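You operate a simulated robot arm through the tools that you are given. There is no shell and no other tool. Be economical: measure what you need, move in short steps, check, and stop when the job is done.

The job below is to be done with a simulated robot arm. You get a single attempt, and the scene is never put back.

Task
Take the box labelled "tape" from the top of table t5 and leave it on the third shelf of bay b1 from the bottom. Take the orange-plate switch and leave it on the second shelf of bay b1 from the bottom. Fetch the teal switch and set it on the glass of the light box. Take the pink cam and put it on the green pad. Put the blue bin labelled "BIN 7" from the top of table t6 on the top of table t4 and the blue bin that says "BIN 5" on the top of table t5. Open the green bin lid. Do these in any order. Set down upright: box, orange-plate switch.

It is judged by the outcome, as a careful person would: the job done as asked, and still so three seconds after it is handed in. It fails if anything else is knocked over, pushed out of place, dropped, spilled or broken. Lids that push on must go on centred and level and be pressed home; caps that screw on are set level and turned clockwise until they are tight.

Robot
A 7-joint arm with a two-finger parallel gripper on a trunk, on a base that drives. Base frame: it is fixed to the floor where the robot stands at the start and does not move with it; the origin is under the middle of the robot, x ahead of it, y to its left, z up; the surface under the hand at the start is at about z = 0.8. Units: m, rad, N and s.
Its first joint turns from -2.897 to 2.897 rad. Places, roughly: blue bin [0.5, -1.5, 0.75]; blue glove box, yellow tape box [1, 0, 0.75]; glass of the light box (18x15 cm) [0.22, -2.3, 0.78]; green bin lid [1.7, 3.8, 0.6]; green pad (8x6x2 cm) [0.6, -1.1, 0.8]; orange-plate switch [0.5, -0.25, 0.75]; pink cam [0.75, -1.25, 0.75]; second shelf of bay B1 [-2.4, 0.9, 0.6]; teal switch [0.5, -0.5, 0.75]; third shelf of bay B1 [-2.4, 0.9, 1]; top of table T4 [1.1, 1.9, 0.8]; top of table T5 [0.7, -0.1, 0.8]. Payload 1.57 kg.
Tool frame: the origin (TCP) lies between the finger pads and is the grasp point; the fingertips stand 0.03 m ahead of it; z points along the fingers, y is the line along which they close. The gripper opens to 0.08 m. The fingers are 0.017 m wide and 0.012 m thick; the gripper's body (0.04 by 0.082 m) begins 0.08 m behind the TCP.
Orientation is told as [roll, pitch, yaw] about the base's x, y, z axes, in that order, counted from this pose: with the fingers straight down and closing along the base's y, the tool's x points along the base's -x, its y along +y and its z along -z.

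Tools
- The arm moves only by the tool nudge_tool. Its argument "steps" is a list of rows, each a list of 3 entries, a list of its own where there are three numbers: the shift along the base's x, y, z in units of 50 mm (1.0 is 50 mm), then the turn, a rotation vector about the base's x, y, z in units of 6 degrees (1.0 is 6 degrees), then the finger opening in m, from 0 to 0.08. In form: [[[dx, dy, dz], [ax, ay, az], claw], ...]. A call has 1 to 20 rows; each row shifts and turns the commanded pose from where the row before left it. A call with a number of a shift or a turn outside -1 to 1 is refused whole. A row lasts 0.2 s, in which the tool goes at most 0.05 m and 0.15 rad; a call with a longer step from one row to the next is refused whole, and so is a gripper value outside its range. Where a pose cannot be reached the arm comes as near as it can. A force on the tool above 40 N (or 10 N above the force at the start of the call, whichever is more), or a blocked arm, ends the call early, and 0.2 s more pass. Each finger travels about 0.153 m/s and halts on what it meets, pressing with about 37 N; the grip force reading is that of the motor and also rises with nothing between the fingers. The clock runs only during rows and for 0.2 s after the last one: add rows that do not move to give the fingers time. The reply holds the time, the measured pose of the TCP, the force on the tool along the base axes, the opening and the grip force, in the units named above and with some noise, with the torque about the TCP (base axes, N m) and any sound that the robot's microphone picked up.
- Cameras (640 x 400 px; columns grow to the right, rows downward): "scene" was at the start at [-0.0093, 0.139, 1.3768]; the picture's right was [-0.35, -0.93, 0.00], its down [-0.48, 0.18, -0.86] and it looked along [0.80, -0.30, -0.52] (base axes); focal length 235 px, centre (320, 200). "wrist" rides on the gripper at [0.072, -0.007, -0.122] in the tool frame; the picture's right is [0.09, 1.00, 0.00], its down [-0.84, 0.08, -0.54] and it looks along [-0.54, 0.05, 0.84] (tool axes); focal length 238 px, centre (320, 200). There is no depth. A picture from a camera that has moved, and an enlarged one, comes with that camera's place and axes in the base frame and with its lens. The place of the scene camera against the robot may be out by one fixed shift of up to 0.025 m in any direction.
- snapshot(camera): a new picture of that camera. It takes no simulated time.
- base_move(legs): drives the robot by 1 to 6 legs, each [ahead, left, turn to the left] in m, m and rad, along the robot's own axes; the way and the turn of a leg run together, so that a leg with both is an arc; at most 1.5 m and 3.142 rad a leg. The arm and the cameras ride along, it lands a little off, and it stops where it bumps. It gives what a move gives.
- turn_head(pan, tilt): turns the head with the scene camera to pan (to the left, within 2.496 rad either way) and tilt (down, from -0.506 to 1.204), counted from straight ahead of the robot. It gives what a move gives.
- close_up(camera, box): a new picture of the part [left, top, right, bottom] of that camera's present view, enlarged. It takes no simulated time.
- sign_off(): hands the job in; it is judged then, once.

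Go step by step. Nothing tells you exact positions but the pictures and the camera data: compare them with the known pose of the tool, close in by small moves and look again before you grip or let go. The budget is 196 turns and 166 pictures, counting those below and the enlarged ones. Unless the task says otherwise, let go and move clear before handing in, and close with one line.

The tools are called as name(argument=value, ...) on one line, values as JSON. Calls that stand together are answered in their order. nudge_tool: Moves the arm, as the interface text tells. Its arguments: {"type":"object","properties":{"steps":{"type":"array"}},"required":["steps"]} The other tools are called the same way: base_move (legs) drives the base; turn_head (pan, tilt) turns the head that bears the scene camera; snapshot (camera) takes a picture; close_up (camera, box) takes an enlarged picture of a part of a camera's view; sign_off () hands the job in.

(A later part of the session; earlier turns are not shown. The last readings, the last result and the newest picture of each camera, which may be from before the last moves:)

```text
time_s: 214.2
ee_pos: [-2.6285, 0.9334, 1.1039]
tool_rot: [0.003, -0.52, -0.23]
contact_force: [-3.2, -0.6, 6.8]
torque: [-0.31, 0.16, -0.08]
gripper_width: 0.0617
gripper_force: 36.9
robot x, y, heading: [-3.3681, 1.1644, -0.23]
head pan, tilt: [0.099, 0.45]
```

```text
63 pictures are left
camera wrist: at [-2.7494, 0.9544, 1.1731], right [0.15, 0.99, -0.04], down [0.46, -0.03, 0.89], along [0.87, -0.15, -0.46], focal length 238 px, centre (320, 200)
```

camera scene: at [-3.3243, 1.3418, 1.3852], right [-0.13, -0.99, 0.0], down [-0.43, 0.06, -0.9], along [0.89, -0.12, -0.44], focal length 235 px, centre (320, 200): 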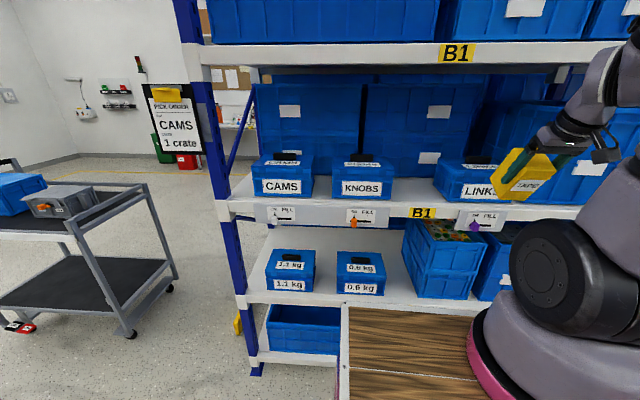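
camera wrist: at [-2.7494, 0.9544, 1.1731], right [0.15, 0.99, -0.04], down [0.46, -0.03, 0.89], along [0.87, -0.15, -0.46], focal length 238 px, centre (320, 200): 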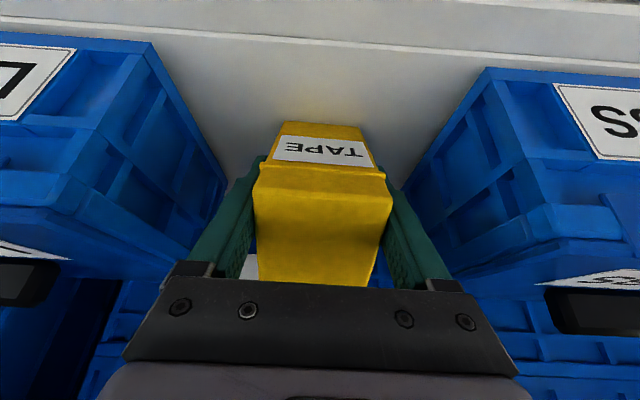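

nudge_tool(steps=[[[-0.2, 0.045, 0.15], [0, 0, 0], 0.05], [[-0.25, 0.055, 0.05], [0.13, 0.57, 0], 0.05], [[0, 0, 0], [0.13, 0.57, 0], 0.05], [[0, 0, 0], [0.13, 0.57, 0], 0.05], [[0, 0, 0], [0.13, 0.57, 0], 0.05], [[0, 0, 0], [0, 0, 0], 0.05]])

snapshot(camera="scene")

snapshot(camera="wrist")

```text
time_s: 215.6
ee_pos: [-2.651, 0.9386, 1.113]
tool_rot: [0.002, -0.277, -0.229]
contact_force: [0.0, 0.7, -1.2]
torque: [-0.02, 0.03, -0.01]
gripper_width: 0.0619
gripper_force: 36.7
robot x, y, heading: [-3.37, 1.1663, -0.232]
head pan, tilt: [0.099, 0.45]
```

```text
62 pictures are left
camera scene: at [-3.3245, 1.3419, 1.3852], right [-0.13, -0.99, 0.0], down [-0.43, 0.06, -0.9], along [0.89, -0.12, -0.44], focal length 235 px, centre (320, 200)
```

scene: 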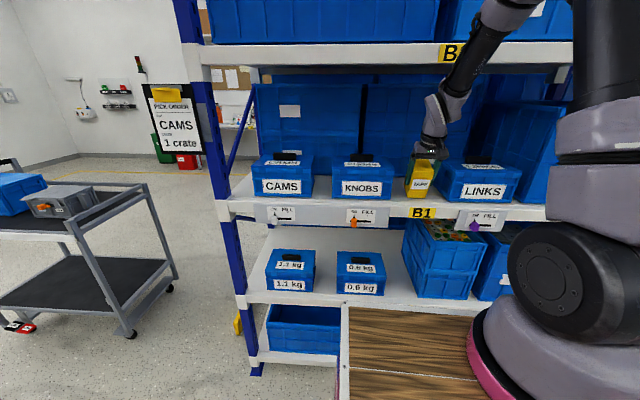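

```text
61 pictures are left
camera wrist: at [-2.7515, 0.955, 1.2107], right [0.14, 0.99, -0.02], down [0.66, -0.07, 0.75], along [0.74, -0.12, -0.66], focal length 238 px, centre (320, 200)
```

wrist: 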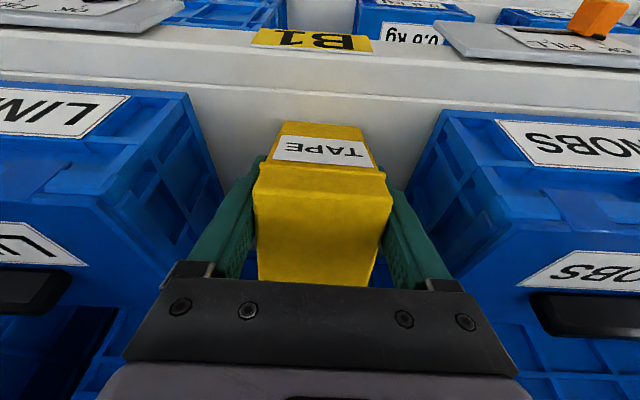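

nudge_tool(steps=[[[0, 0, 0], [0.13, 0.57, 0], 0.05], [[0, 0, 0], [0.06, 0.3, 0], 0.05], [[0, 0, 0], [0, 0, 0], 0.05]])

nudge_tool(steps=[[[0, 0, -0.06], [0, 0, 0], 0.05], [[0, 0, 0], [0, 0, 0], 0.05]])

close_up(camera="scene", box=[390, 20, 530, 220])

```text
time_s: 216.4
ee_pos: [-2.6509, 0.9392, 1.1134]
tool_rot: [0.0, -0.184, -0.229]
contact_force: [-0.7, -1.0, -2.1]
torque: [0.01, 0.02, 0.05]
gripper_width: 0.0614
gripper_force: 37.2
robot x, y, heading: [-3.3664, 1.1652, -0.224]
head pan, tilt: [0.099, 0.45]
```

```text
time_s: 217.0
ee_pos: [-2.6506, 0.9396, 1.1113]
tool_rot: [0.001, -0.183, -0.228]
contact_force: [1.0, -0.6, -1.4]
torque: [0.02, 0.06, -0.04]
gripper_width: 0.0615
gripper_force: 36.8
robot x, y, heading: [-3.3664, 1.164, -0.233]
head pan, tilt: [0.099, 0.45]
```

```text
2.00 times, centred on (460, 120) of scene
camera zoom: at [-3.3244, 1.3419, 1.3852], right [-0.13, -0.99, 0.0], down [-0.43, 0.06, -0.9], along [0.89, -0.12, -0.44], focal length 470 px, centre (40, 360)
```

zoom: 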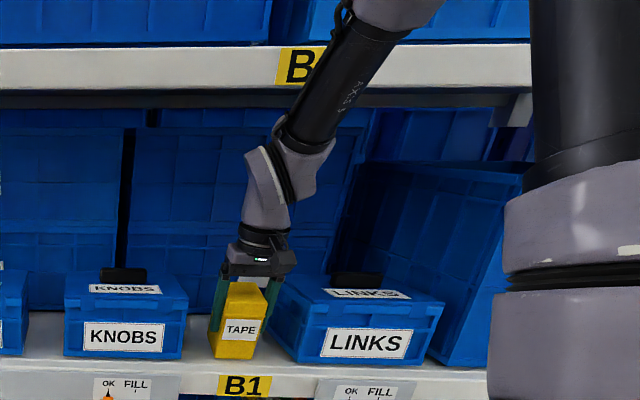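

nudge_tool(steps=[[[0, 0, -0.06], [0, 0, 0], 0.05], [[0, 0, 0], [0, 0, 0], 0.05]])

nudge_tool(steps=[[[0, 0, -0.05], [0, 0, 0], 0.05], [[0, 0, 0], [0, 0, 0], 0.05]])

```text
time_s: 217.6
ee_pos: [-2.6509, 0.9397, 1.1084]
tool_rot: [0.0, -0.183, -0.229]
contact_force: [0.1, -0.9, -1.4]
torque: [0.08, 0.06, 0.01]
gripper_width: 0.0615
gripper_force: 37.4
robot x, y, heading: [-3.3675, 1.1648, -0.23]
head pan, tilt: [0.099, 0.45]
```

```text
time_s: 218.2
ee_pos: [-2.6508, 0.9391, 1.1055]
tool_rot: [0.0, -0.185, -0.23]
contact_force: [-1.6, 0.7, 12.4]
torque: [0.06, 0.31, 0.02]
gripper_width: 0.0613
gripper_force: 37.0
robot x, y, heading: [-3.3713, 1.1677, -0.229]
head pan, tilt: [0.099, 0.45]
```

nudge_tool(steps=[[[0, 0, -0.03], [0, 0, 0], 0.058], [[0, 0, 0], [0, 0, 0], 0.062], [[0, 0, 0], [0, 0, 0], 0.064], [[0, 0, 0], [0, 0, 0], 0.068], [[0, 0, 0], [0, 0, 0], 0.075], [[0, 0, 0], [0, 0, 0], 0.075]])

snapshot(camera="wrist")

close_up(camera="scene", box=[390, 20, 530, 220])

```text
time_s: 219.6
ee_pos: [-2.6499, 0.9387, 1.1046]
tool_rot: [0.0, -0.184, -0.229]
contact_force: [-0.3, -0.3, -0.8]
torque: [-0.01, -0.03, -0.01]
gripper_width: 0.0749
gripper_force: 0.1
robot x, y, heading: [-3.367, 1.164, -0.235]
head pan, tilt: [0.099, 0.45]
```

```text
59 pictures are left
camera wrist: at [-2.742, 0.9523, 1.2094], right [0.14, 0.99, -0.02], down [0.72, -0.09, 0.69], along [0.68, -0.11, -0.73], focal length 238 px, centre (320, 200)
```

wrist: 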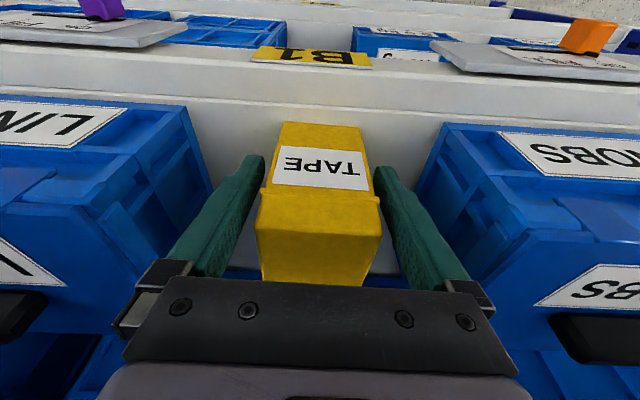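

```text
2.00 times, centred on (460, 120) of scene
camera zoom: at [-3.3245, 1.3419, 1.3852], right [-0.13, -0.99, 0.0], down [-0.43, 0.06, -0.9], along [0.89, -0.12, -0.44], focal length 470 px, centre (40, 360)
```

zoom: 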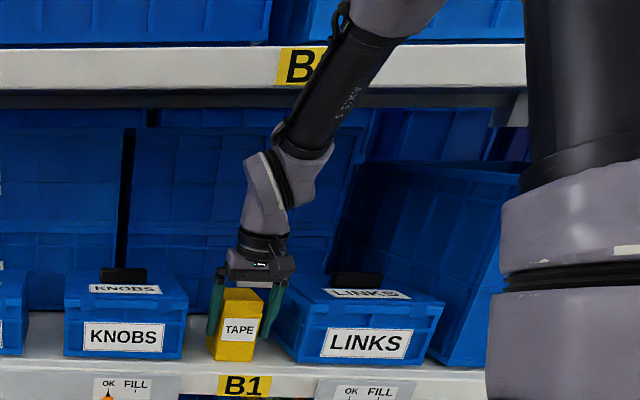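

The tape box stands upright on the third shelf. I back straight out.

nudge_tool(steps=[[[-0.48, 0.11, 0.05], [0, 0, 0], 0.075], [[-0.75, 0.17, 0.1], [0, 0, 0], 0.075], [[-0.9, 0.2, 0], [0, 0, 0], 0.075], [[-0.9, 0.2, 0], [0, 0, 0], 0.075], [[0, 0, 0], [0, 0, 0], 0.075]])

snapshot(camera="scene")

```text
time_s: 220.8
ee_pos: [-2.8026, 0.9717, 1.1096]
tool_rot: [0.0, -0.184, -0.229]
contact_force: [0.3, -0.3, 0.8]
torque: [0.0, 0.01, 0.02]
gripper_width: 0.075
gripper_force: 0.1
robot x, y, heading: [-3.3672, 1.1662, -0.233]
head pan, tilt: [0.099, 0.45]
```

```text
57 pictures are left
camera scene: at [-3.3243, 1.3419, 1.3852], right [-0.13, -0.99, 0.0], down [-0.43, 0.06, -0.9], along [0.89, -0.12, -0.44], focal length 235 px, centre (320, 200)
```

scene: 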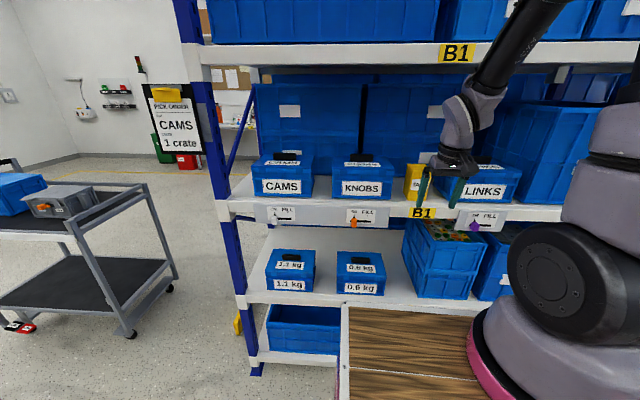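

close_up(camera="scene", box=[230, 215, 440, 315])

```text
3.05 times, centred on (335, 265) of scene
camera zoom: at [-3.3243, 1.3419, 1.3852], right [-0.13, -0.99, 0.0], down [-0.43, 0.06, -0.9], along [0.89, -0.12, -0.44], focal length 716 px, centre (274, 2)
```

zoom: 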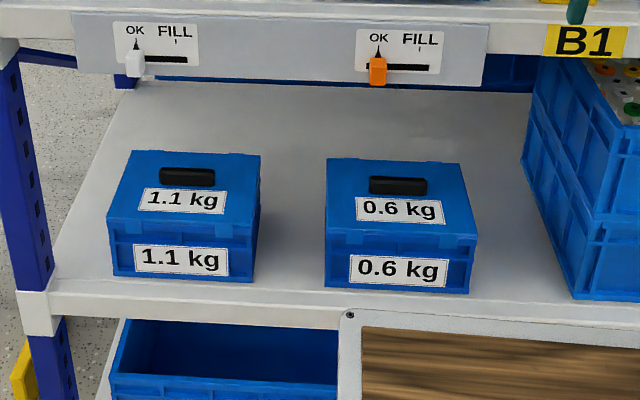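

Next trip: back around the trolley to the green bin. I raise and level the hand and back the base off the rack.

nudge_tool(steps=[[[-0.5, 0.11, 0.6], [0.11, 0.5, 0], 0.06], [[0, 0, 0.8], [0.11, 0.5, 0], 0.06], [[0, 0, 0.8], [0.11, 0.5, 0], 0.06], [[0, 0, 0], [0.05, 0.22, 0], 0.06], [[0, 0, 0], [0, 0, 0], 0.06]])

base_move(legs=[[-0.1, 0, 0], [0, 1.4, 0], [0, 1.4, 0]])

```text
time_s: 222.0
ee_pos: [-2.8261, 0.9776, 1.2206]
tool_rot: [-0.003, 0.0, -0.23]
contact_force: [0.4, 0.3, 0.0]
torque: [0.03, -0.02, 0.01]
gripper_width: 0.0601
gripper_force: 0.0
robot x, y, heading: [-3.3661, 1.1657, -0.228]
head pan, tilt: [0.099, 0.45]
```

```text
time_s: 236.2
ee_pos: [-2.3238, 3.6971, 1.2209]
tool_rot: [-0.002, 0.003, -0.228]
contact_force: [-0.6, 0.4, 0.3]
torque: [-0.01, 0.02, 0.02]
gripper_width: 0.0601
gripper_force: 0.0
robot x, y, heading: [-2.8616, 3.8818, -0.233]
head pan, tilt: [0.099, 0.45]
```

base_move(legs=[[1.5, 0, 0], [1.5, 0, 0], [0.2, 0, 0]])

turn_head(pan=0.4, tilt=0.5)

snapshot(camera="scene")

```text
time_s: 251.7
ee_pos: [0.7959, 3.0512, 1.221]
tool_rot: [-0.001, 0.001, -0.195]
contact_force: [0.4, -0.4, 0.4]
torque: [0.01, 0.0, -0.01]
gripper_width: 0.0602
gripper_force: 0.1
robot x, y, heading: [0.2496, 3.2201, -0.199]
head pan, tilt: [0.099, 0.45]
```

```text
time_s: 252.5
ee_pos: [0.7952, 3.0507, 1.2198]
tool_rot: [-0.003, 0.0, -0.195]
contact_force: [0.0, 0.4, 0.7]
torque: [0.04, 0.02, 0.03]
gripper_width: 0.06
gripper_force: 0.0
robot x, y, heading: [0.2459, 3.2202, -0.197]
head pan, tilt: [0.4, 0.499]
```

```text
55 pictures are left
camera scene: at [0.2821, 3.425, 1.3807], right [0.2, -0.98, 0.0], down [-0.47, -0.1, -0.88], along [0.86, 0.18, -0.48], focal length 235 px, centre (320, 200)
```

scene: 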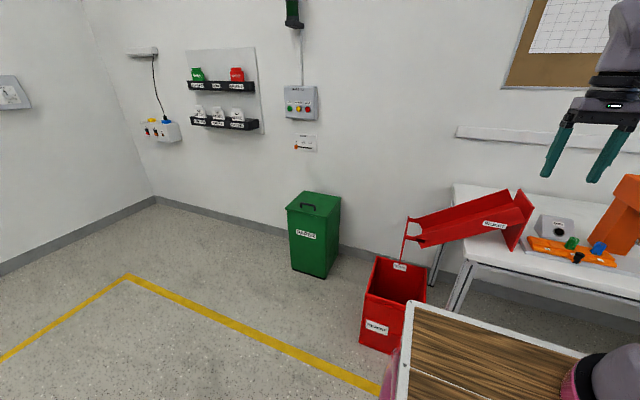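

close_up(camera="scene", box=[270, 175, 360, 285])

```text
3.64 times, centred on (315, 230) of scene
camera zoom: at [0.2821, 3.425, 1.3807], right [0.2, -0.98, 0.0], down [-0.47, -0.1, -0.88], along [0.86, 0.18, -0.48], focal length 854 px, centre (338, 91)
```

zoom: 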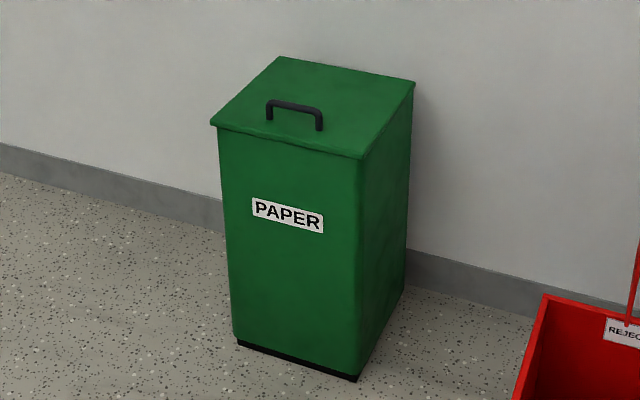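

The green PAPER bin has a back-hinged lid with a bar handle near its front. I drive in front of it and turn the hand to close across the bar.

base_move(legs=[[0, 0, -0.028], [0, 0.83, 0], [0.4, 0, 0]])

nudge_tool(steps=[[[0, 0, -0.2], [0, 0, -1], 0.08], [[0, 0, -0.2], [0, 0, -1], 0.08], [[0, 0, -0.2], [0, 0, -1], 0.08], [[0, 0, -0.2], [0, 0, -1], 0.08], [[0, 0, -0.2], [0, 0, -1], 0.08], [[0, 0, -0.2], [0, 0, -1], 0.08], [[0, 0, -0.2], [0, 0, -1], 0.08], [[0, 0, -0.2], [0, 0, -1], 0.08], [[0, 0, -0.2], [0, 0, -1], 0.08], [[0, 0, -0.2], [0, 0, -1], 0.08], [[0, 0, -0.2], [0, 0, -1], 0.08], [[0, 0, -0.2], [0, 0, -1], 0.08], [[0, 0, -0.2], [0, 0, -1], 0.08], [[0, 0, -0.2], [0, 0, -1], 0.08], [[0, 0, -0.2], [0, 0, -1], 0.08], [[0, 0, 0], [0, 0, 0], 0.08]])

snapshot(camera="wrist")

turn_head(pan=0.0, tilt=0.6)

snapshot(camera="scene")

```text
time_s: 259.3
ee_pos: [1.3503, 3.7578, 1.2203]
tool_rot: [-0.002, 0.0, -0.222]
contact_force: [-0.4, 0.1, 0.7]
torque: [0.0, -0.03, 0.03]
gripper_width: 0.06
gripper_force: 0.0
robot x, y, heading: [0.806, 3.9436, -0.224]
head pan, tilt: [0.4, 0.499]
```

```text
time_s: 262.7
ee_pos: [1.3502, 3.7583, 1.0706]
tool_rot: [-0.002, 0.002, -1.796]
contact_force: [0.2, 0.4, -0.3]
torque: [-0.02, -0.03, -0.01]
gripper_width: 0.0801
gripper_force: 0.0
robot x, y, heading: [0.8065, 3.9408, -0.219]
head pan, tilt: [0.4, 0.499]
```

```text
53 pictures are left
camera wrist: at [1.3595, 3.8292, 1.1918], right [0.99, -0.13, 0.0], down [-0.11, -0.83, 0.54], along [-0.07, -0.54, -0.84], focal length 238 px, centre (320, 200)
```

wrist: 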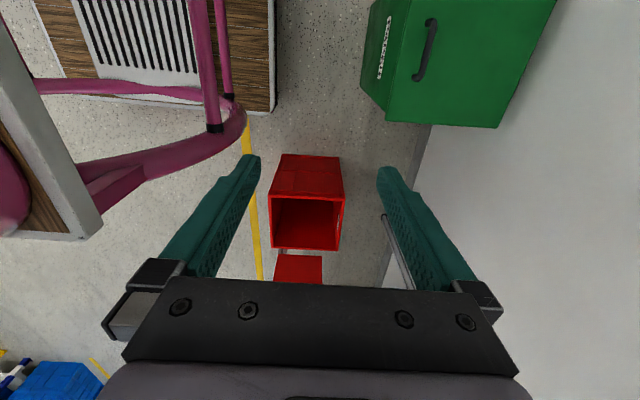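

```text
time_s: 263.6
ee_pos: [1.3488, 3.7583, 1.0721]
tool_rot: [-0.001, 0.001, -1.791]
contact_force: [0.9, -0.2, 0.5]
torque: [-0.01, 0.01, 0.0]
gripper_width: 0.08
gripper_force: 0.0
robot x, y, heading: [0.8068, 3.9408, -0.224]
head pan, tilt: [0.0, 0.6]
```

```text
52 pictures are left
camera scene: at [0.8439, 4.1098, 1.3716], right [-0.22, -0.98, 0.0], down [-0.55, 0.12, -0.83], along [0.81, -0.18, -0.56], focal length 235 px, centre (320, 200)
```

scene: 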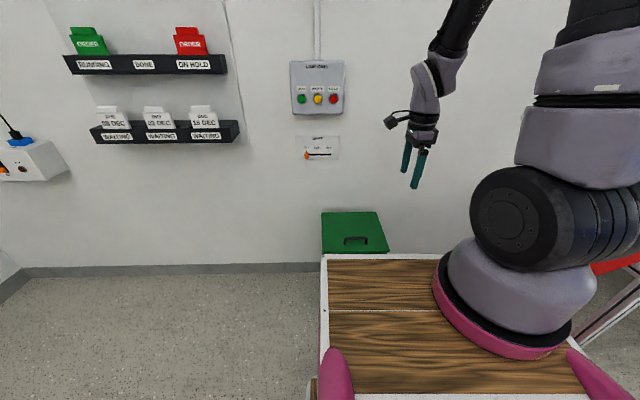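

nudge_tool(steps=[[[0.86, 0.15, 0], [0, 0, 0], 0.08], [[0.86, 0.15, 0], [0, 0, 0], 0.08], [[0.86, 0.15, 0], [0, 0, 0], 0.08], [[0.86, 0.15, -0.2], [0, 0, 0], 0.08], [[0.84, 0.14, -0.3], [0, 0, 0], 0.08], [[0, 0, -0.95], [0, 0, 0], 0.08], [[0, 0, -0.95], [0, 0, 0], 0.08], [[0, 0, -0.95], [0, 0, 0], 0.08], [[0, 0, -0.95], [0, 0, 0], 0.08], [[0, 0, 0], [0, 0, 0], 0.08]])

snapshot(camera="wrist")

```text
time_s: 265.8
ee_pos: [1.5621, 3.7937, 0.8566]
tool_rot: [-0.003, -0.001, -1.792]
contact_force: [0.2, -0.5, 0.1]
torque: [-0.02, 0.0, -0.01]
gripper_width: 0.0797
gripper_force: 0.0
robot x, y, heading: [0.8076, 3.9396, -0.229]
head pan, tilt: [0.0, 0.6]
```

```text
51 pictures are left
camera wrist: at [1.5723, 3.8647, 0.9776], right [0.99, -0.13, 0.0], down [-0.11, -0.83, 0.54], along [-0.07, -0.54, -0.84], focal length 238 px, centre (320, 200)
```

wrist: 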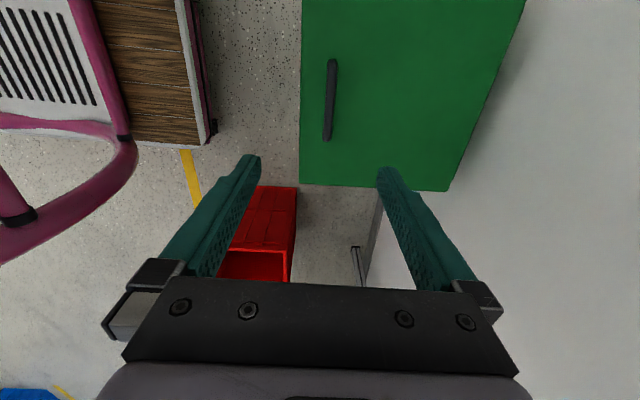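

nudge_tool(steps=[[[0.32, 0, -0.8], [0, 0, 0], 0.08], [[0, 0, -0.9], [0, 0, 0], 0.08], [[0, 0, -0.9], [0, 0, 0], 0.08], [[0, 0, -0.9], [0, 0, 0], 0.08], [[0, 0, -0.6], [0, 0, 0], 0.06], [[0, 0, 0], [0, 0, 0], 0.06]])

snapshot(camera="wrist")

```text
time_s: 267.2
ee_pos: [1.5796, 3.7954, 0.6494]
tool_rot: [-0.001, 0.002, -1.792]
contact_force: [-0.3, -0.7, 0.7]
torque: [-0.01, 0.03, 0.01]
gripper_width: 0.0601
gripper_force: 0.1
robot x, y, heading: [0.8063, 3.9367, -0.222]
head pan, tilt: [0.0, 0.6]
```

```text
50 pictures are left
camera wrist: at [1.589, 3.8665, 0.7694], right [0.99, -0.13, 0.0], down [-0.11, -0.83, 0.54], along [-0.07, -0.54, -0.84], focal length 238 px, centre (320, 200)
```

wrist: 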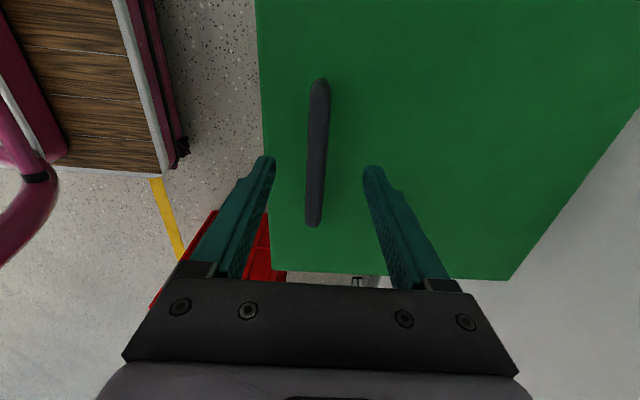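

nudge_tool(steps=[[[-0.03, 0, -0.4], [0, 0, 0], 0.06], [[0, 0, -0.3], [0, 0, 0], 0.06], [[0, 0, 0], [0, 0, 0], 0.06]])

nudge_tool(steps=[[[0, 0, -0.1], [0, 0, 0], 0.06], [[0, 0, -0.1], [0, 0, 0], 0.06], [[0, 0, 0], [0, 0, 0], 0.06]])

close_up(camera="wrist", box=[220, 60, 440, 240])

```text
time_s: 268.0
ee_pos: [1.5791, 3.795, 0.6153]
tool_rot: [-0.002, 0.004, -1.79]
contact_force: [-0.3, -1.0, -0.3]
torque: [-0.02, 0.03, -0.03]
gripper_width: 0.0601
gripper_force: 0.0
robot x, y, heading: [0.8101, 3.9438, -0.219]
head pan, tilt: [0.0, 0.6]
```

```text
time_s: 268.9
ee_pos: [1.5812, 3.7944, 0.6086]
tool_rot: [0.001, 0.0, -1.794]
contact_force: [-6.4, 0.5, 19.5]
torque: [-0.13, 0.2, -0.06]
gripper_width: 0.0571
gripper_force: 0.2
robot x, y, heading: [0.8117, 3.9403, -0.225]
head pan, tilt: [0.0, 0.6]
stopped in row 3: the force on the tool passed its limit at 41 N (the readings are from after the stop); the commanded pose is now the measured one
```

```text
2.22 times, centred on (330, 150) of wrist
camera zoom: at [1.5899, 3.8648, 0.729], right [0.99, -0.13, 0.0], down [-0.11, -0.83, 0.54], along [-0.07, -0.54, -0.84], focal length 530 px, centre (298, 311)
```

zoom: 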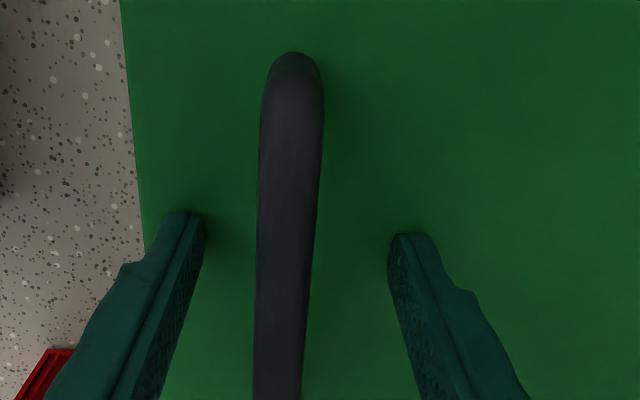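

nudge_tool(steps=[[[0, 0, 0.08], [0, 0, 0], 0.06], [[0, 0, 0], [0, 0, 0], 0.03], [[0, 0, 0], [0, 0, 0], 0.005], [[0, 0, 0], [0, 0, 0], 0.0], [[0, 0, 0], [0, 0, 0], 0.0]])

```text
time_s: 270.1
ee_pos: [1.5764, 3.7948, 0.6094]
tool_rot: [-0.005, 0.003, -1.794]
contact_force: [-37.5, 6.1, 6.8]
torque: [0.12, -0.08, 0.58]
gripper_width: 0.0143
gripper_force: 30.6
robot x, y, heading: [0.8049, 3.9426, -0.22]
head pan, tilt: [0.0, 0.6]
```

Gripped on the bar (1.4 cm). I relieve the side force and start lifting the lid along its arc, tilting with it.

nudge_tool(steps=[[[-0.15, 0.03, 0], [0, 0, 0], 0.0], [[0.051, -0.012, 0.397], [-0.167, -0.731, 0], 0.0], [[0.085, -0.019, 0.39], [-0.167, -0.731, 0], 0.0], [[0.117, -0.027, 0.381], [-0.167, -0.731, 0], 0.0], [[0.149, -0.034, 0.37], [-0.167, -0.731, 0], 0.0], [[0, 0, 0], [0, 0, 0], 0.0]])

snapshot(camera="scene")

```text
time_s: 271.5
ee_pos: [1.5961, 3.7904, 0.6874]
tool_rot: [0.319, 0.0, -1.792]
contact_force: [32.7, -6.5, -19.6]
torque: [-0.11, -0.16, 0.49]
gripper_width: 0.0136
gripper_force: 29.8
robot x, y, heading: [0.8076, 3.9391, -0.222]
head pan, tilt: [0.0, 0.6]
```

```text
48 pictures are left
camera scene: at [0.8453, 4.1094, 1.3716], right [-0.22, -0.98, 0.0], down [-0.55, 0.12, -0.82], along [0.8, -0.18, -0.57], focal length 235 px, centre (320, 200)
```

scene: 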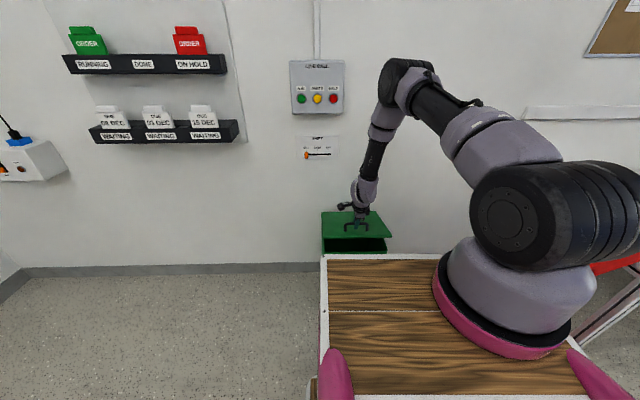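

nudge_tool(steps=[[[0.28, -0.064, 0.33], [-0.167, -0.731, 0], 0.0], [[0.214, -0.049, 0.352], [-0.167, -0.731, 0], 0.0], [[0.244, -0.056, 0.331], [-0.167, -0.731, 0], 0.0], [[0.271, -0.062, 0.308], [-0.167, -0.731, 0], 0.0], [[0, 0, 0], [0, 0, 0], 0.0]])

```text
time_s: 272.7
ee_pos: [1.6437, 3.781, 0.7535]
tool_rot: [0.631, -0.001, -1.79]
contact_force: [-4.1, 2.2, 1.2]
torque: [-0.11, 0.12, 0.58]
gripper_width: 0.0136
gripper_force: 30.4
robot x, y, heading: [0.8076, 3.9401, -0.22]
head pan, tilt: [0.0, 0.6]
```

nudge_tool(steps=[[[0.292, -0.067, 0.265], [-0.167, -0.731, 0], 0.0], [[0.313, -0.072, 0.238], [-0.167, -0.731, 0], 0.0], [[0.332, -0.076, 0.209], [-0.167, -0.731, 0], 0.0], [[0.349, -0.08, 0.178], [-0.167, -0.731, 0], 0.0], [[0, 0, 0], [0, 0, 0], 0.0]])

snapshot(camera="scene")

```text
time_s: 273.9
ee_pos: [1.7049, 3.768, 0.7984]
tool_rot: [0.938, 0.002, -1.791]
contact_force: [-19.1, 19.0, 9.5]
torque: [-0.04, 4.06, 0.64]
gripper_width: 0.0136
gripper_force: 29.8
robot x, y, heading: [0.8042, 3.9433, -0.226]
head pan, tilt: [0.0, 0.6]
```

```text
47 pictures are left
camera scene: at [0.8428, 4.1105, 1.3715], right [-0.22, -0.98, 0.0], down [-0.55, 0.12, -0.83], along [0.81, -0.18, -0.56], focal length 235 px, centre (320, 200)
```

scene: 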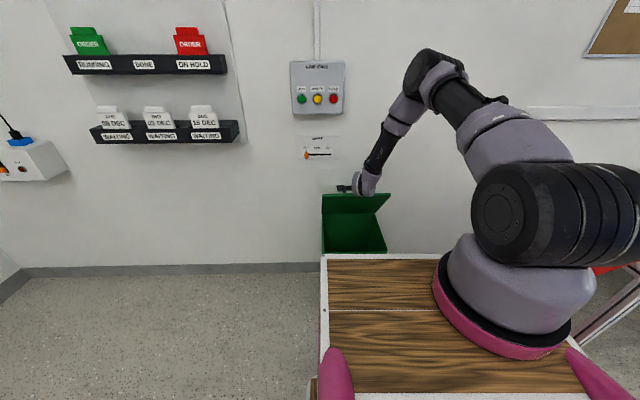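

snapshot(camera="wrist")

close_up(camera="scene", box=[300, 150, 420, 260])

```text
46 pictures are left
camera wrist: at [1.6221, 3.8588, 0.8633], right [0.59, -0.04, 0.8], down [-0.56, -0.73, 0.38], along [0.57, -0.68, -0.46], focal length 238 px, centre (320, 200)
```

wrist: 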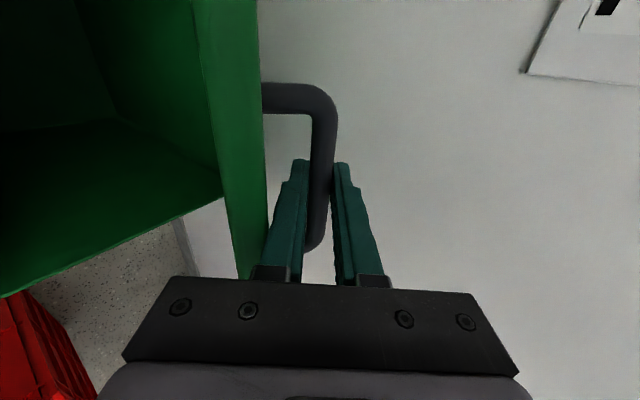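

```text
3.64 times, centred on (360, 205) of scene
camera zoom: at [0.8428, 4.1105, 1.3715], right [-0.22, -0.98, 0.0], down [-0.55, 0.12, -0.83], along [0.81, -0.18, -0.56], focal length 854 px, centre (174, 182)
```

zoom: 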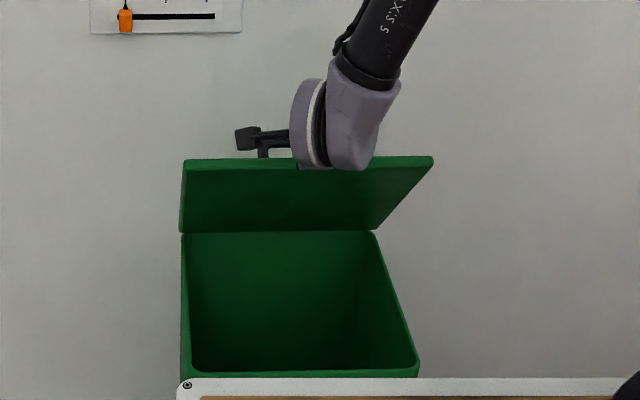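

The handle now faces the wall, so my tilt was the wrong way; I turn the tool back upright around the bar, which also helps opening.

nudge_tool(steps=[[[0, 0, 0], [0.2, 0.9, 0], 0.0], [[0, 0, 0], [0.2, 0.9, 0], 0.0], [[0, 0, 0], [0.2, 0.9, 0], 0.0], [[0, 0, 0], [0.2, 0.9, 0], 0.0], [[0, 0, 0], [0, 0, 0], 0.0]])

nudge_tool(steps=[[[0.1, -0.02, 0.03], [0.2, 0.9, 0], 0.0], [[0.1, -0.02, 0.03], [0.2, 0.9, 0], 0.0], [[0.1, -0.02, 0.03], [0.2, 0.9, 0], 0.0], [[0.1, -0.02, 0.03], [0.2, 0.9, 0], 0.0], [[0, 0, 0], [0, 0, 0], 0.0]])

snapshot(camera="wrist")

```text
time_s: 275.1
ee_pos: [1.7069, 3.7646, 0.7975]
tool_rot: [0.556, -0.003, -1.793]
contact_force: [-0.5, 10.2, 3.6]
torque: [0.47, -0.03, 0.85]
gripper_width: 0.0138
gripper_force: 30.7
robot x, y, heading: [0.808, 3.9387, -0.224]
head pan, tilt: [0.0, 0.6]
```

```text
time_s: 276.3
ee_pos: [1.7273, 3.759, 0.8037]
tool_rot: [0.17, -0.003, -1.792]
contact_force: [-6.6, 2.2, 15.3]
torque: [-0.23, 0.06, 0.46]
gripper_width: 0.014
gripper_force: 30.2
robot x, y, heading: [0.8059, 3.9406, -0.215]
head pan, tilt: [0.0, 0.6]
```

```text
44 pictures are left
camera wrist: at [1.7174, 3.8358, 0.9226], right [0.98, -0.12, 0.17], down [-0.2, -0.81, 0.55], along [0.07, -0.57, -0.82], focal length 238 px, centre (320, 200)
```

wrist: 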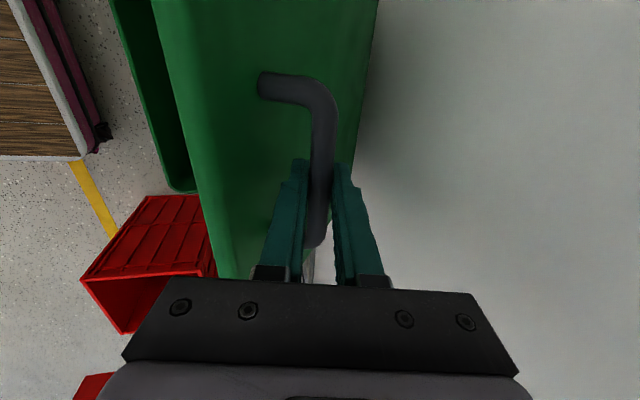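

nudge_tool(steps=[[[0.375, -0.086, 0.107], [0.1, 0.4, 0], 0.0], [[0, 0, 0], [0, 0, 0], 0.0]])

base_move(legs=[[0.035, 0, 0]])

```text
time_s: 276.9
ee_pos: [1.7461, 3.7561, 0.8103]
tool_rot: [0.129, -0.002, -1.79]
contact_force: [-7.9, -0.1, 24.6]
torque: [-0.03, -0.02, 0.49]
gripper_width: 0.0137
gripper_force: 29.4
robot x, y, heading: [0.8047, 3.9394, -0.221]
head pan, tilt: [0.0, 0.6]
```

```text
time_s: 277.8
ee_pos: [1.7797, 3.7492, 0.8085]
tool_rot: [0.131, -0.004, -1.791]
contact_force: [-3.8, 4.5, 23.8]
torque: [-0.04, -0.02, 0.53]
gripper_width: 0.0141
gripper_force: 31.0
robot x, y, heading: [0.843, 3.9362, -0.224]
head pan, tilt: [0.0, 0.6]
```

nudge_tool(steps=[[[0, 0, 0.08], [0, 0, 0], 0.0], [[0, 0, 0], [0, 0, 0], 0.0]])

base_move(legs=[[0.04, 0, 0]])

snapshot(camera="wrist")

snapshot(camera="scene")

```text
time_s: 278.4
ee_pos: [1.7799, 3.7495, 0.8107]
tool_rot: [0.123, -0.001, -1.792]
contact_force: [3.9, 0.5, -28.2]
torque: [-0.08, 0.01, 0.53]
gripper_width: 0.0141
gripper_force: 30.4
robot x, y, heading: [0.8426, 3.9342, -0.219]
head pan, tilt: [0.0, 0.6]
```

```text
time_s: 279.3
ee_pos: [1.8199, 3.7416, 0.8145]
tool_rot: [0.128, 0.0, -1.788]
contact_force: [1.7, 2.5, -1.4]
torque: [0.14, 0.07, 0.53]
gripper_width: 0.0141
gripper_force: 30.7
robot x, y, heading: [0.8826, 3.9235, -0.222]
head pan, tilt: [0.0, 0.6]
```

```text
43 pictures are left
camera wrist: at [1.8156, 3.8158, 0.9334], right [0.98, -0.12, 0.13], down [-0.17, -0.82, 0.55], along [0.04, -0.56, -0.83], focal length 238 px, centre (320, 200)
```

wrist: 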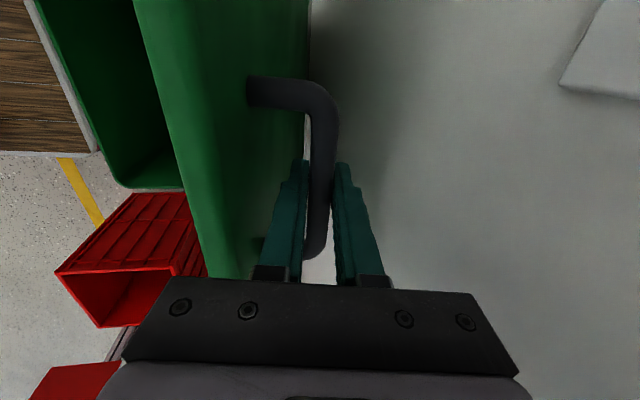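

```text
42 pictures are left
camera scene: at [0.9173, 4.0933, 1.3716], right [-0.22, -0.98, 0.0], down [-0.55, 0.12, -0.83], along [0.8, -0.18, -0.56], focal length 235 px, centre (320, 200)
```

scene: 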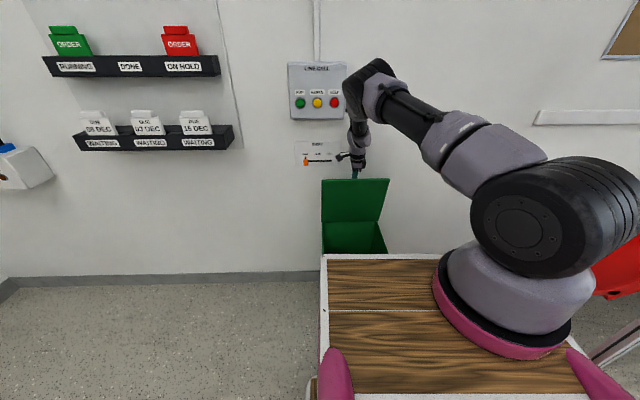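

nudge_tool(steps=[[[0.29, -0.067, -0.04], [0, 0, 0], 0.0], [[0.29, -0.067, -0.06], [0, 0, 0], 0.0], [[0, 0, 0], [0, 0, 0], 0.0]])

nudge_tool(steps=[[[0.29, -0.067, -0.08], [0, 0, 0], 0.0], [[0, 0, 0], [0, 0, 0], 0.0]])

```text
time_s: 280.2
ee_pos: [1.8494, 3.7356, 0.8112]
tool_rot: [0.131, 0.0, -1.785]
contact_force: [-22.8, 3.2, 15.6]
torque: [-0.06, -2.06, 0.96]
gripper_width: 0.014
gripper_force: 30.4
robot x, y, heading: [0.8832, 3.9231, -0.222]
head pan, tilt: [0.0, 0.6]
stopped in row 3: the force on the tool passed its limit at 40 N (the readings are from after the stop); the commanded pose is now the measured one
```

```text
time_s: 280.4
ee_pos: [1.8489, 3.7351, 0.8124]
tool_rot: [0.126, 0.0, -1.787]
contact_force: [-29.8, 2.9, 18.8]
torque: [-0.08, -2.72, 1.14]
gripper_width: 0.0141
gripper_force: 30.5
robot x, y, heading: [0.8767, 3.9232, -0.219]
head pan, tilt: [0.0, 0.6]
stopped in row 1: the force on the tool passed its limit at 64 N (the readings are from after the stop); the commanded pose is now the measured one
```

The lid is past vertical and at its stop. I ease off, open a little, and lift out.

nudge_tool(steps=[[[-0.06, 0.014, 0], [0, 0, 0], 0.0], [[0, 0, 0], [0, 0, 0], 0.022], [[0, 0, 0], [0, 0, 0], 0.026], [[0, 0, 0], [0, 0, 0], 0.026]])

snapshot(camera="wrist")

```text
time_s: 281.4
ee_pos: [1.8462, 3.7367, 0.8098]
tool_rot: [0.125, 0.0, -1.786]
contact_force: [-0.1, 0.3, -0.4]
torque: [0.03, 0.01, 0.02]
gripper_width: 0.0261
gripper_force: 0.1
robot x, y, heading: [0.881, 3.9264, -0.221]
head pan, tilt: [0.0, 0.6]
```

```text
41 pictures are left
camera wrist: at [1.8418, 3.8109, 0.9291], right [0.98, -0.12, 0.13], down [-0.17, -0.82, 0.55], along [0.04, -0.56, -0.83], focal length 238 px, centre (320, 200)
```

wrist: 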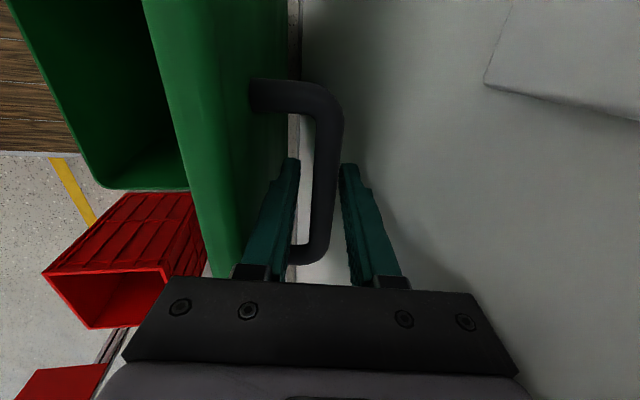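

nudge_tool(steps=[[[0.06, -0.014, 0.35], [0, 0, 0], 0.026], [[0.06, -0.014, 0.35], [0, 0, 0], 0.026], [[0.06, -0.014, 0.35], [0, 0, 0], 0.026], [[0.03, 0, 0.5], [0, 0, 0], 0.026], [[0, 0, 0.9], [0, 0, 0], 0.026], [[0, 0, 0.9], [0, 0, 0], 0.026], [[0, 0, 0.9], [0, 0, 0], 0.026], [[0, 0, 0], [0, 0, 0], 0.026]])

snapshot(camera="scene")

```text
time_s: 282.2
ee_pos: [1.8474, 3.7358, 0.847]
tool_rot: [0.111, -0.003, -1.788]
contact_force: [-4.3, 0.6, 3.3]
torque: [-0.05, -0.58, 0.1]
gripper_width: 0.0257
gripper_force: 0.1
robot x, y, heading: [0.8831, 3.9253, -0.222]
head pan, tilt: [0.0, 0.6]
stopped in row 3: the force on the tool passed its limit at 64 N (the readings are from after the stop); the commanded pose is now the measured one
```

```text
40 pictures are left
camera scene: at [0.9157, 4.0935, 1.3716], right [-0.22, -0.98, 0.0], down [-0.55, 0.12, -0.83], along [0.81, -0.18, -0.56], focal length 235 px, centre (320, 200)
```

scene: 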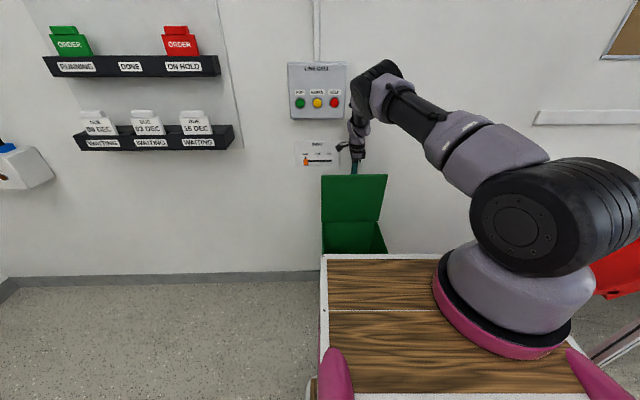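

nudge_tool(steps=[[[-0.04, 0.01, 0.2], [0, 0, 0], 0.02], [[-0.02, 0, 0.3], [0, 0, 0], 0.02], [[-0.02, 0, 0.4], [0, 0, 0], 0.02], [[0, 0, 0.6], [0, 0, 0], 0.02], [[-0.3, 0.07, 0.8], [0, 0, 0], 0.02], [[-0.5, 0.1, 0.8], [0, 0, 0], 0.02], [[-0.9, 0.2, 0.2], [0, 0, 0], 0.02], [[-0.9, 0.2, 0], [0, 0, 0], 0.02], [[0, 0, 0], [0, 0, 0], 0.02]])

close_up(camera="scene", box=[280, 100, 440, 270])

```text
time_s: 284.2
ee_pos: [1.7135, 3.7648, 1.0119]
tool_rot: [0.111, 0.0, -1.787]
contact_force: [-0.1, -0.1, 0.7]
torque: [0.02, 0.01, 0.04]
gripper_width: 0.0198
gripper_force: 0.1
robot x, y, heading: [0.8795, 3.9251, -0.223]
head pan, tilt: [0.0, 0.6]
```

```text
2.35 times, centred on (360, 185) of scene
camera zoom: at [0.9162, 4.0934, 1.3716], right [-0.22, -0.98, 0.0], down [-0.55, 0.12, -0.82], along [0.8, -0.18, -0.57], focal length 552 px, centre (226, 235)
```

zoom: 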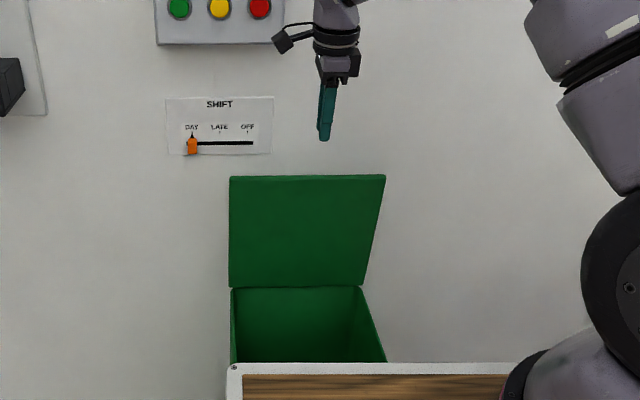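

The lid stays open. Now BIN 7: I retract, back off to clear the red bin, and drive right to t6.

nudge_tool(steps=[[[-0.9, 0.2, 0.3], [0.1, 0.5, 1], 0.06], [[-0.9, 0.2, 0.3], [0.1, 0.5, 1], 0.06], [[-0.9, 0.2, 0.3], [0, 0, 1], 0.06], [[-0.9, 0.2, 0.5], [0, 0, 1], 0.08], [[-0.9, 0.2, 0.8], [0, 0, 1], 0.08], [[0, 0, 0.8], [0, 0, 1], 0.08], [[0, 0, 0.8], [0, 0, 1], 0.08], [[0, 0, 0.6], [0, 0, 1], 0.08], [[0, 0, 0], [0, 0, 1], 0.08], [[0, 0, 0], [0, 0, 1], 0.08], [[0, 0, 0], [0, 0, 1], 0.08], [[0, 0, 0], [0, 0, 1], 0.08], [[0, 0, 0], [0, 0, 1], 0.08], [[0, 0, 0], [0, 0, 1], 0.08], [[0, 0, 0], [0, 0, 0.9], 0.08], [[0, 0, 0], [0, 0, 0], 0.08]])

base_move(legs=[[-0.4, 0, 0], [0, -1.4, 0], [0, -1.4, 0]])

turn_head(pan=0.2, tilt=0.5)

snapshot(camera="scene")

```text
refused: row 4 steps farther than a row can; nothing moved
```

```text
time_s: 291.1
ee_pos: [1.1086, 2.8948, 1.0124]
tool_rot: [0.111, 0.014, -1.774]
contact_force: [0.1, 2.9, -0.4]
torque: [0.06, 0.0, 0.03]
gripper_width: 0.0205
gripper_force: 0.1
robot x, y, heading: [0.2705, 3.0405, -0.209]
head pan, tilt: [0.0, 0.6]
stopped in leg 2: the force on the tool passed its limit at 66 N (the readings are from after the stop); the commanded pose is now the measured one
```

```text
time_s: 291.9
ee_pos: [1.108, 2.8958, 1.0116]
tool_rot: [0.109, 0.016, -1.775]
contact_force: [0.9, 2.5, -0.7]
torque: [0.04, -0.01, 0.01]
gripper_width: 0.0204
gripper_force: 0.2
robot x, y, heading: [0.27, 3.041, -0.214]
head pan, tilt: [0.201, 0.499]
```

```text
38 pictures are left
camera scene: at [0.3112, 3.2248, 1.3806], right [-0.02, -1.0, 0.0], down [-0.48, 0.01, -0.88], along [0.88, -0.01, -0.48], focal length 235 px, centre (320, 200)
```

scene: 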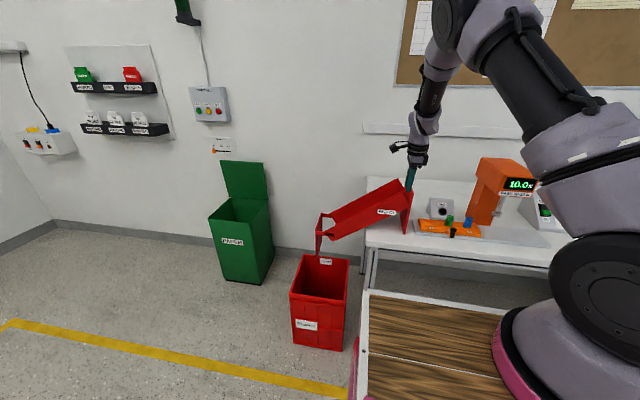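

A refused arm move left the hand low and it touched the red chute's end plate; the chute seems not to have moved. I back away from it first, then lift the hand.

base_move(legs=[[0, 0.06, 0]])

nudge_tool(steps=[[[0, 0, 0.9], [0, 0, 0], 0.06], [[0, 0, 0.9], [0, 0, 0], 0.06], [[0, 0, 0.9], [0, 0, 0], 0.06], [[0, 0, 0.9], [0, 0, 0], 0.06], [[0, 0, 0.9], [0, 0, 0], 0.08], [[-0.7, 0.15, 0.3], [0.1, 0.5, 0], 0.08], [[-0.7, 0.15, 0], [0.1, 0.5, 0], 0.08], [[-0.9, 0.2, 0], [0, 0, 0], 0.08], [[-0.9, 0.2, 0], [0, 0, 0], 0.08], [[-0.9, 0.2, 0], [0, 0, 0], 0.08], [[0, 0, 0], [0, 0, 0], 0.08]])

snapshot(camera="scene")

```text
time_s: 292.8
ee_pos: [1.1215, 2.9541, 1.0113]
tool_rot: [0.109, 0.015, -1.775]
contact_force: [-0.2, 0.2, -0.6]
torque: [0.02, 0.02, 0.0]
gripper_width: 0.02
gripper_force: 0.1
robot x, y, heading: [0.2824, 3.1042, -0.215]
head pan, tilt: [0.201, 0.499]
```

```text
time_s: 295.2
ee_pos: [0.9138, 3.0013, 1.2521]
tool_rot: [0.002, 0.013, -1.776]
contact_force: [0.9, 0.8, 0.1]
torque: [0.0, -0.01, -0.02]
gripper_width: 0.0801
gripper_force: 0.0
robot x, y, heading: [0.283, 3.0961, -0.213]
head pan, tilt: [0.201, 0.499]
```

```text
37 pictures are left
camera scene: at [0.3244, 3.2837, 1.3807], right [-0.02, -1.0, 0.0], down [-0.48, 0.01, -0.88], along [0.88, -0.01, -0.48], focal length 235 px, centre (320, 200)
```

scene: 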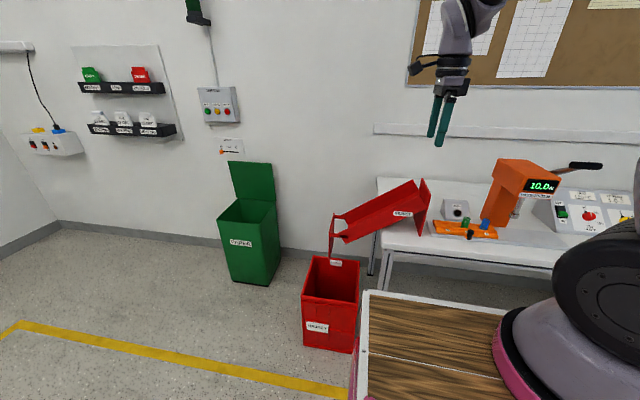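

base_move(legs=[[0, -1.5, -0.012], [0, -1.5, 0], [0, -1.4, 0]])

base_move(legs=[[0.35, 0, 0]])

snapshot(camera="wrist")

```text
time_s: 316.5
ee_pos: [-0.1865, -1.3362, 1.2522]
tool_rot: [0.002, 0.017, -1.816]
contact_force: [-0.4, 0.6, 0.2]
torque: [-0.01, -0.01, -0.04]
gripper_width: 0.0799
gripper_force: 0.0
robot x, y, heading: [-0.8128, -1.2196, -0.252]
head pan, tilt: [0.201, 0.499]
```

```text
time_s: 318.8
ee_pos: [0.1504, -1.4242, 1.2512]
tool_rot: [0.001, 0.015, -1.815]
contact_force: [0.1, -0.3, 1.2]
torque: [-0.01, 0.04, -0.02]
gripper_width: 0.0802
gripper_force: 0.0
robot x, y, heading: [-0.4784, -1.306, -0.257]
head pan, tilt: [0.201, 0.499]
```

```text
36 pictures are left
camera wrist: at [0.1614, -1.3554, 1.3737], right [0.99, -0.15, 0.0], down [-0.13, -0.84, 0.53], along [-0.08, -0.52, -0.85], focal length 238 px, centre (320, 200)
```

wrist: 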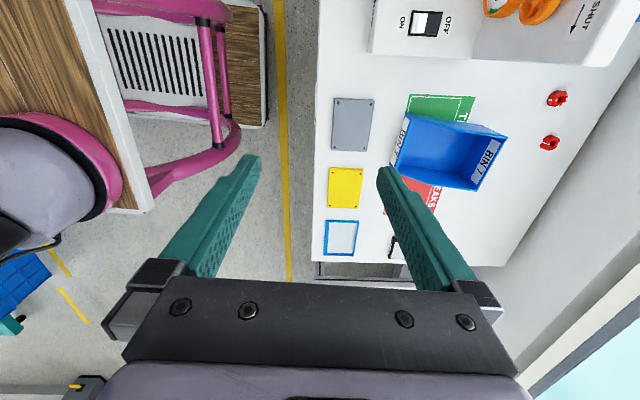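

base_move(legs=[[0.12, 0, 0.03]])

nudge_tool(steps=[[[0, 0, 0], [0, 0, 0.96], 0.08], [[0, 0, 0], [0, 0, 0.96], 0.08], [[0, 0, 0], [0, 0, 0.96], 0.08], [[0, 0, 0], [0, 0, 0.96], 0.08], [[0, 0, 0], [0, 0, 0.96], 0.08], [[0, 0, 0], [0, 0, 0.96], 0.08], [[0, 0, 0], [0, 0, 0.96], 0.08], [[0, 0, 0], [0, 0, 0.96], 0.08], [[0, 0, 0], [0, 0, 0.96], 0.08], [[0, 0, 0], [0, 0, 0.96], 0.08], [[0, 0, 0], [0, 0, 0.96], 0.08], [[0, 0, 0], [0, 0, 0.96], 0.08], [[0, 0, 0], [0, 0, 0.96], 0.08], [[0, 0, 0], [0, 0, 0.96], 0.08], [[0, 0, 0], [0, 0, 0.7], 0.08], [[0, 0, 0], [0, 0, 0], 0.08]])

```text
time_s: 320.0
ee_pos: [0.2713, -1.4335, 1.2505]
tool_rot: [0.001, 0.016, -1.782]
contact_force: [0.7, -0.1, -0.8]
torque: [0.0, -0.03, -0.01]
gripper_width: 0.0799
gripper_force: 0.1
robot x, y, heading: [-0.3541, -1.3351, -0.227]
head pan, tilt: [0.201, 0.499]
```

```text
time_s: 323.4
ee_pos: [0.2717, -1.4332, 1.2521]
tool_rot: [0.003, 0.015, -0.302]
contact_force: [-0.6, 0.0, 0.8]
torque: [0.01, 0.01, 0.0]
gripper_width: 0.08
gripper_force: 0.0
robot x, y, heading: [-0.3601, -1.3319, -0.225]
head pan, tilt: [0.201, 0.499]
```

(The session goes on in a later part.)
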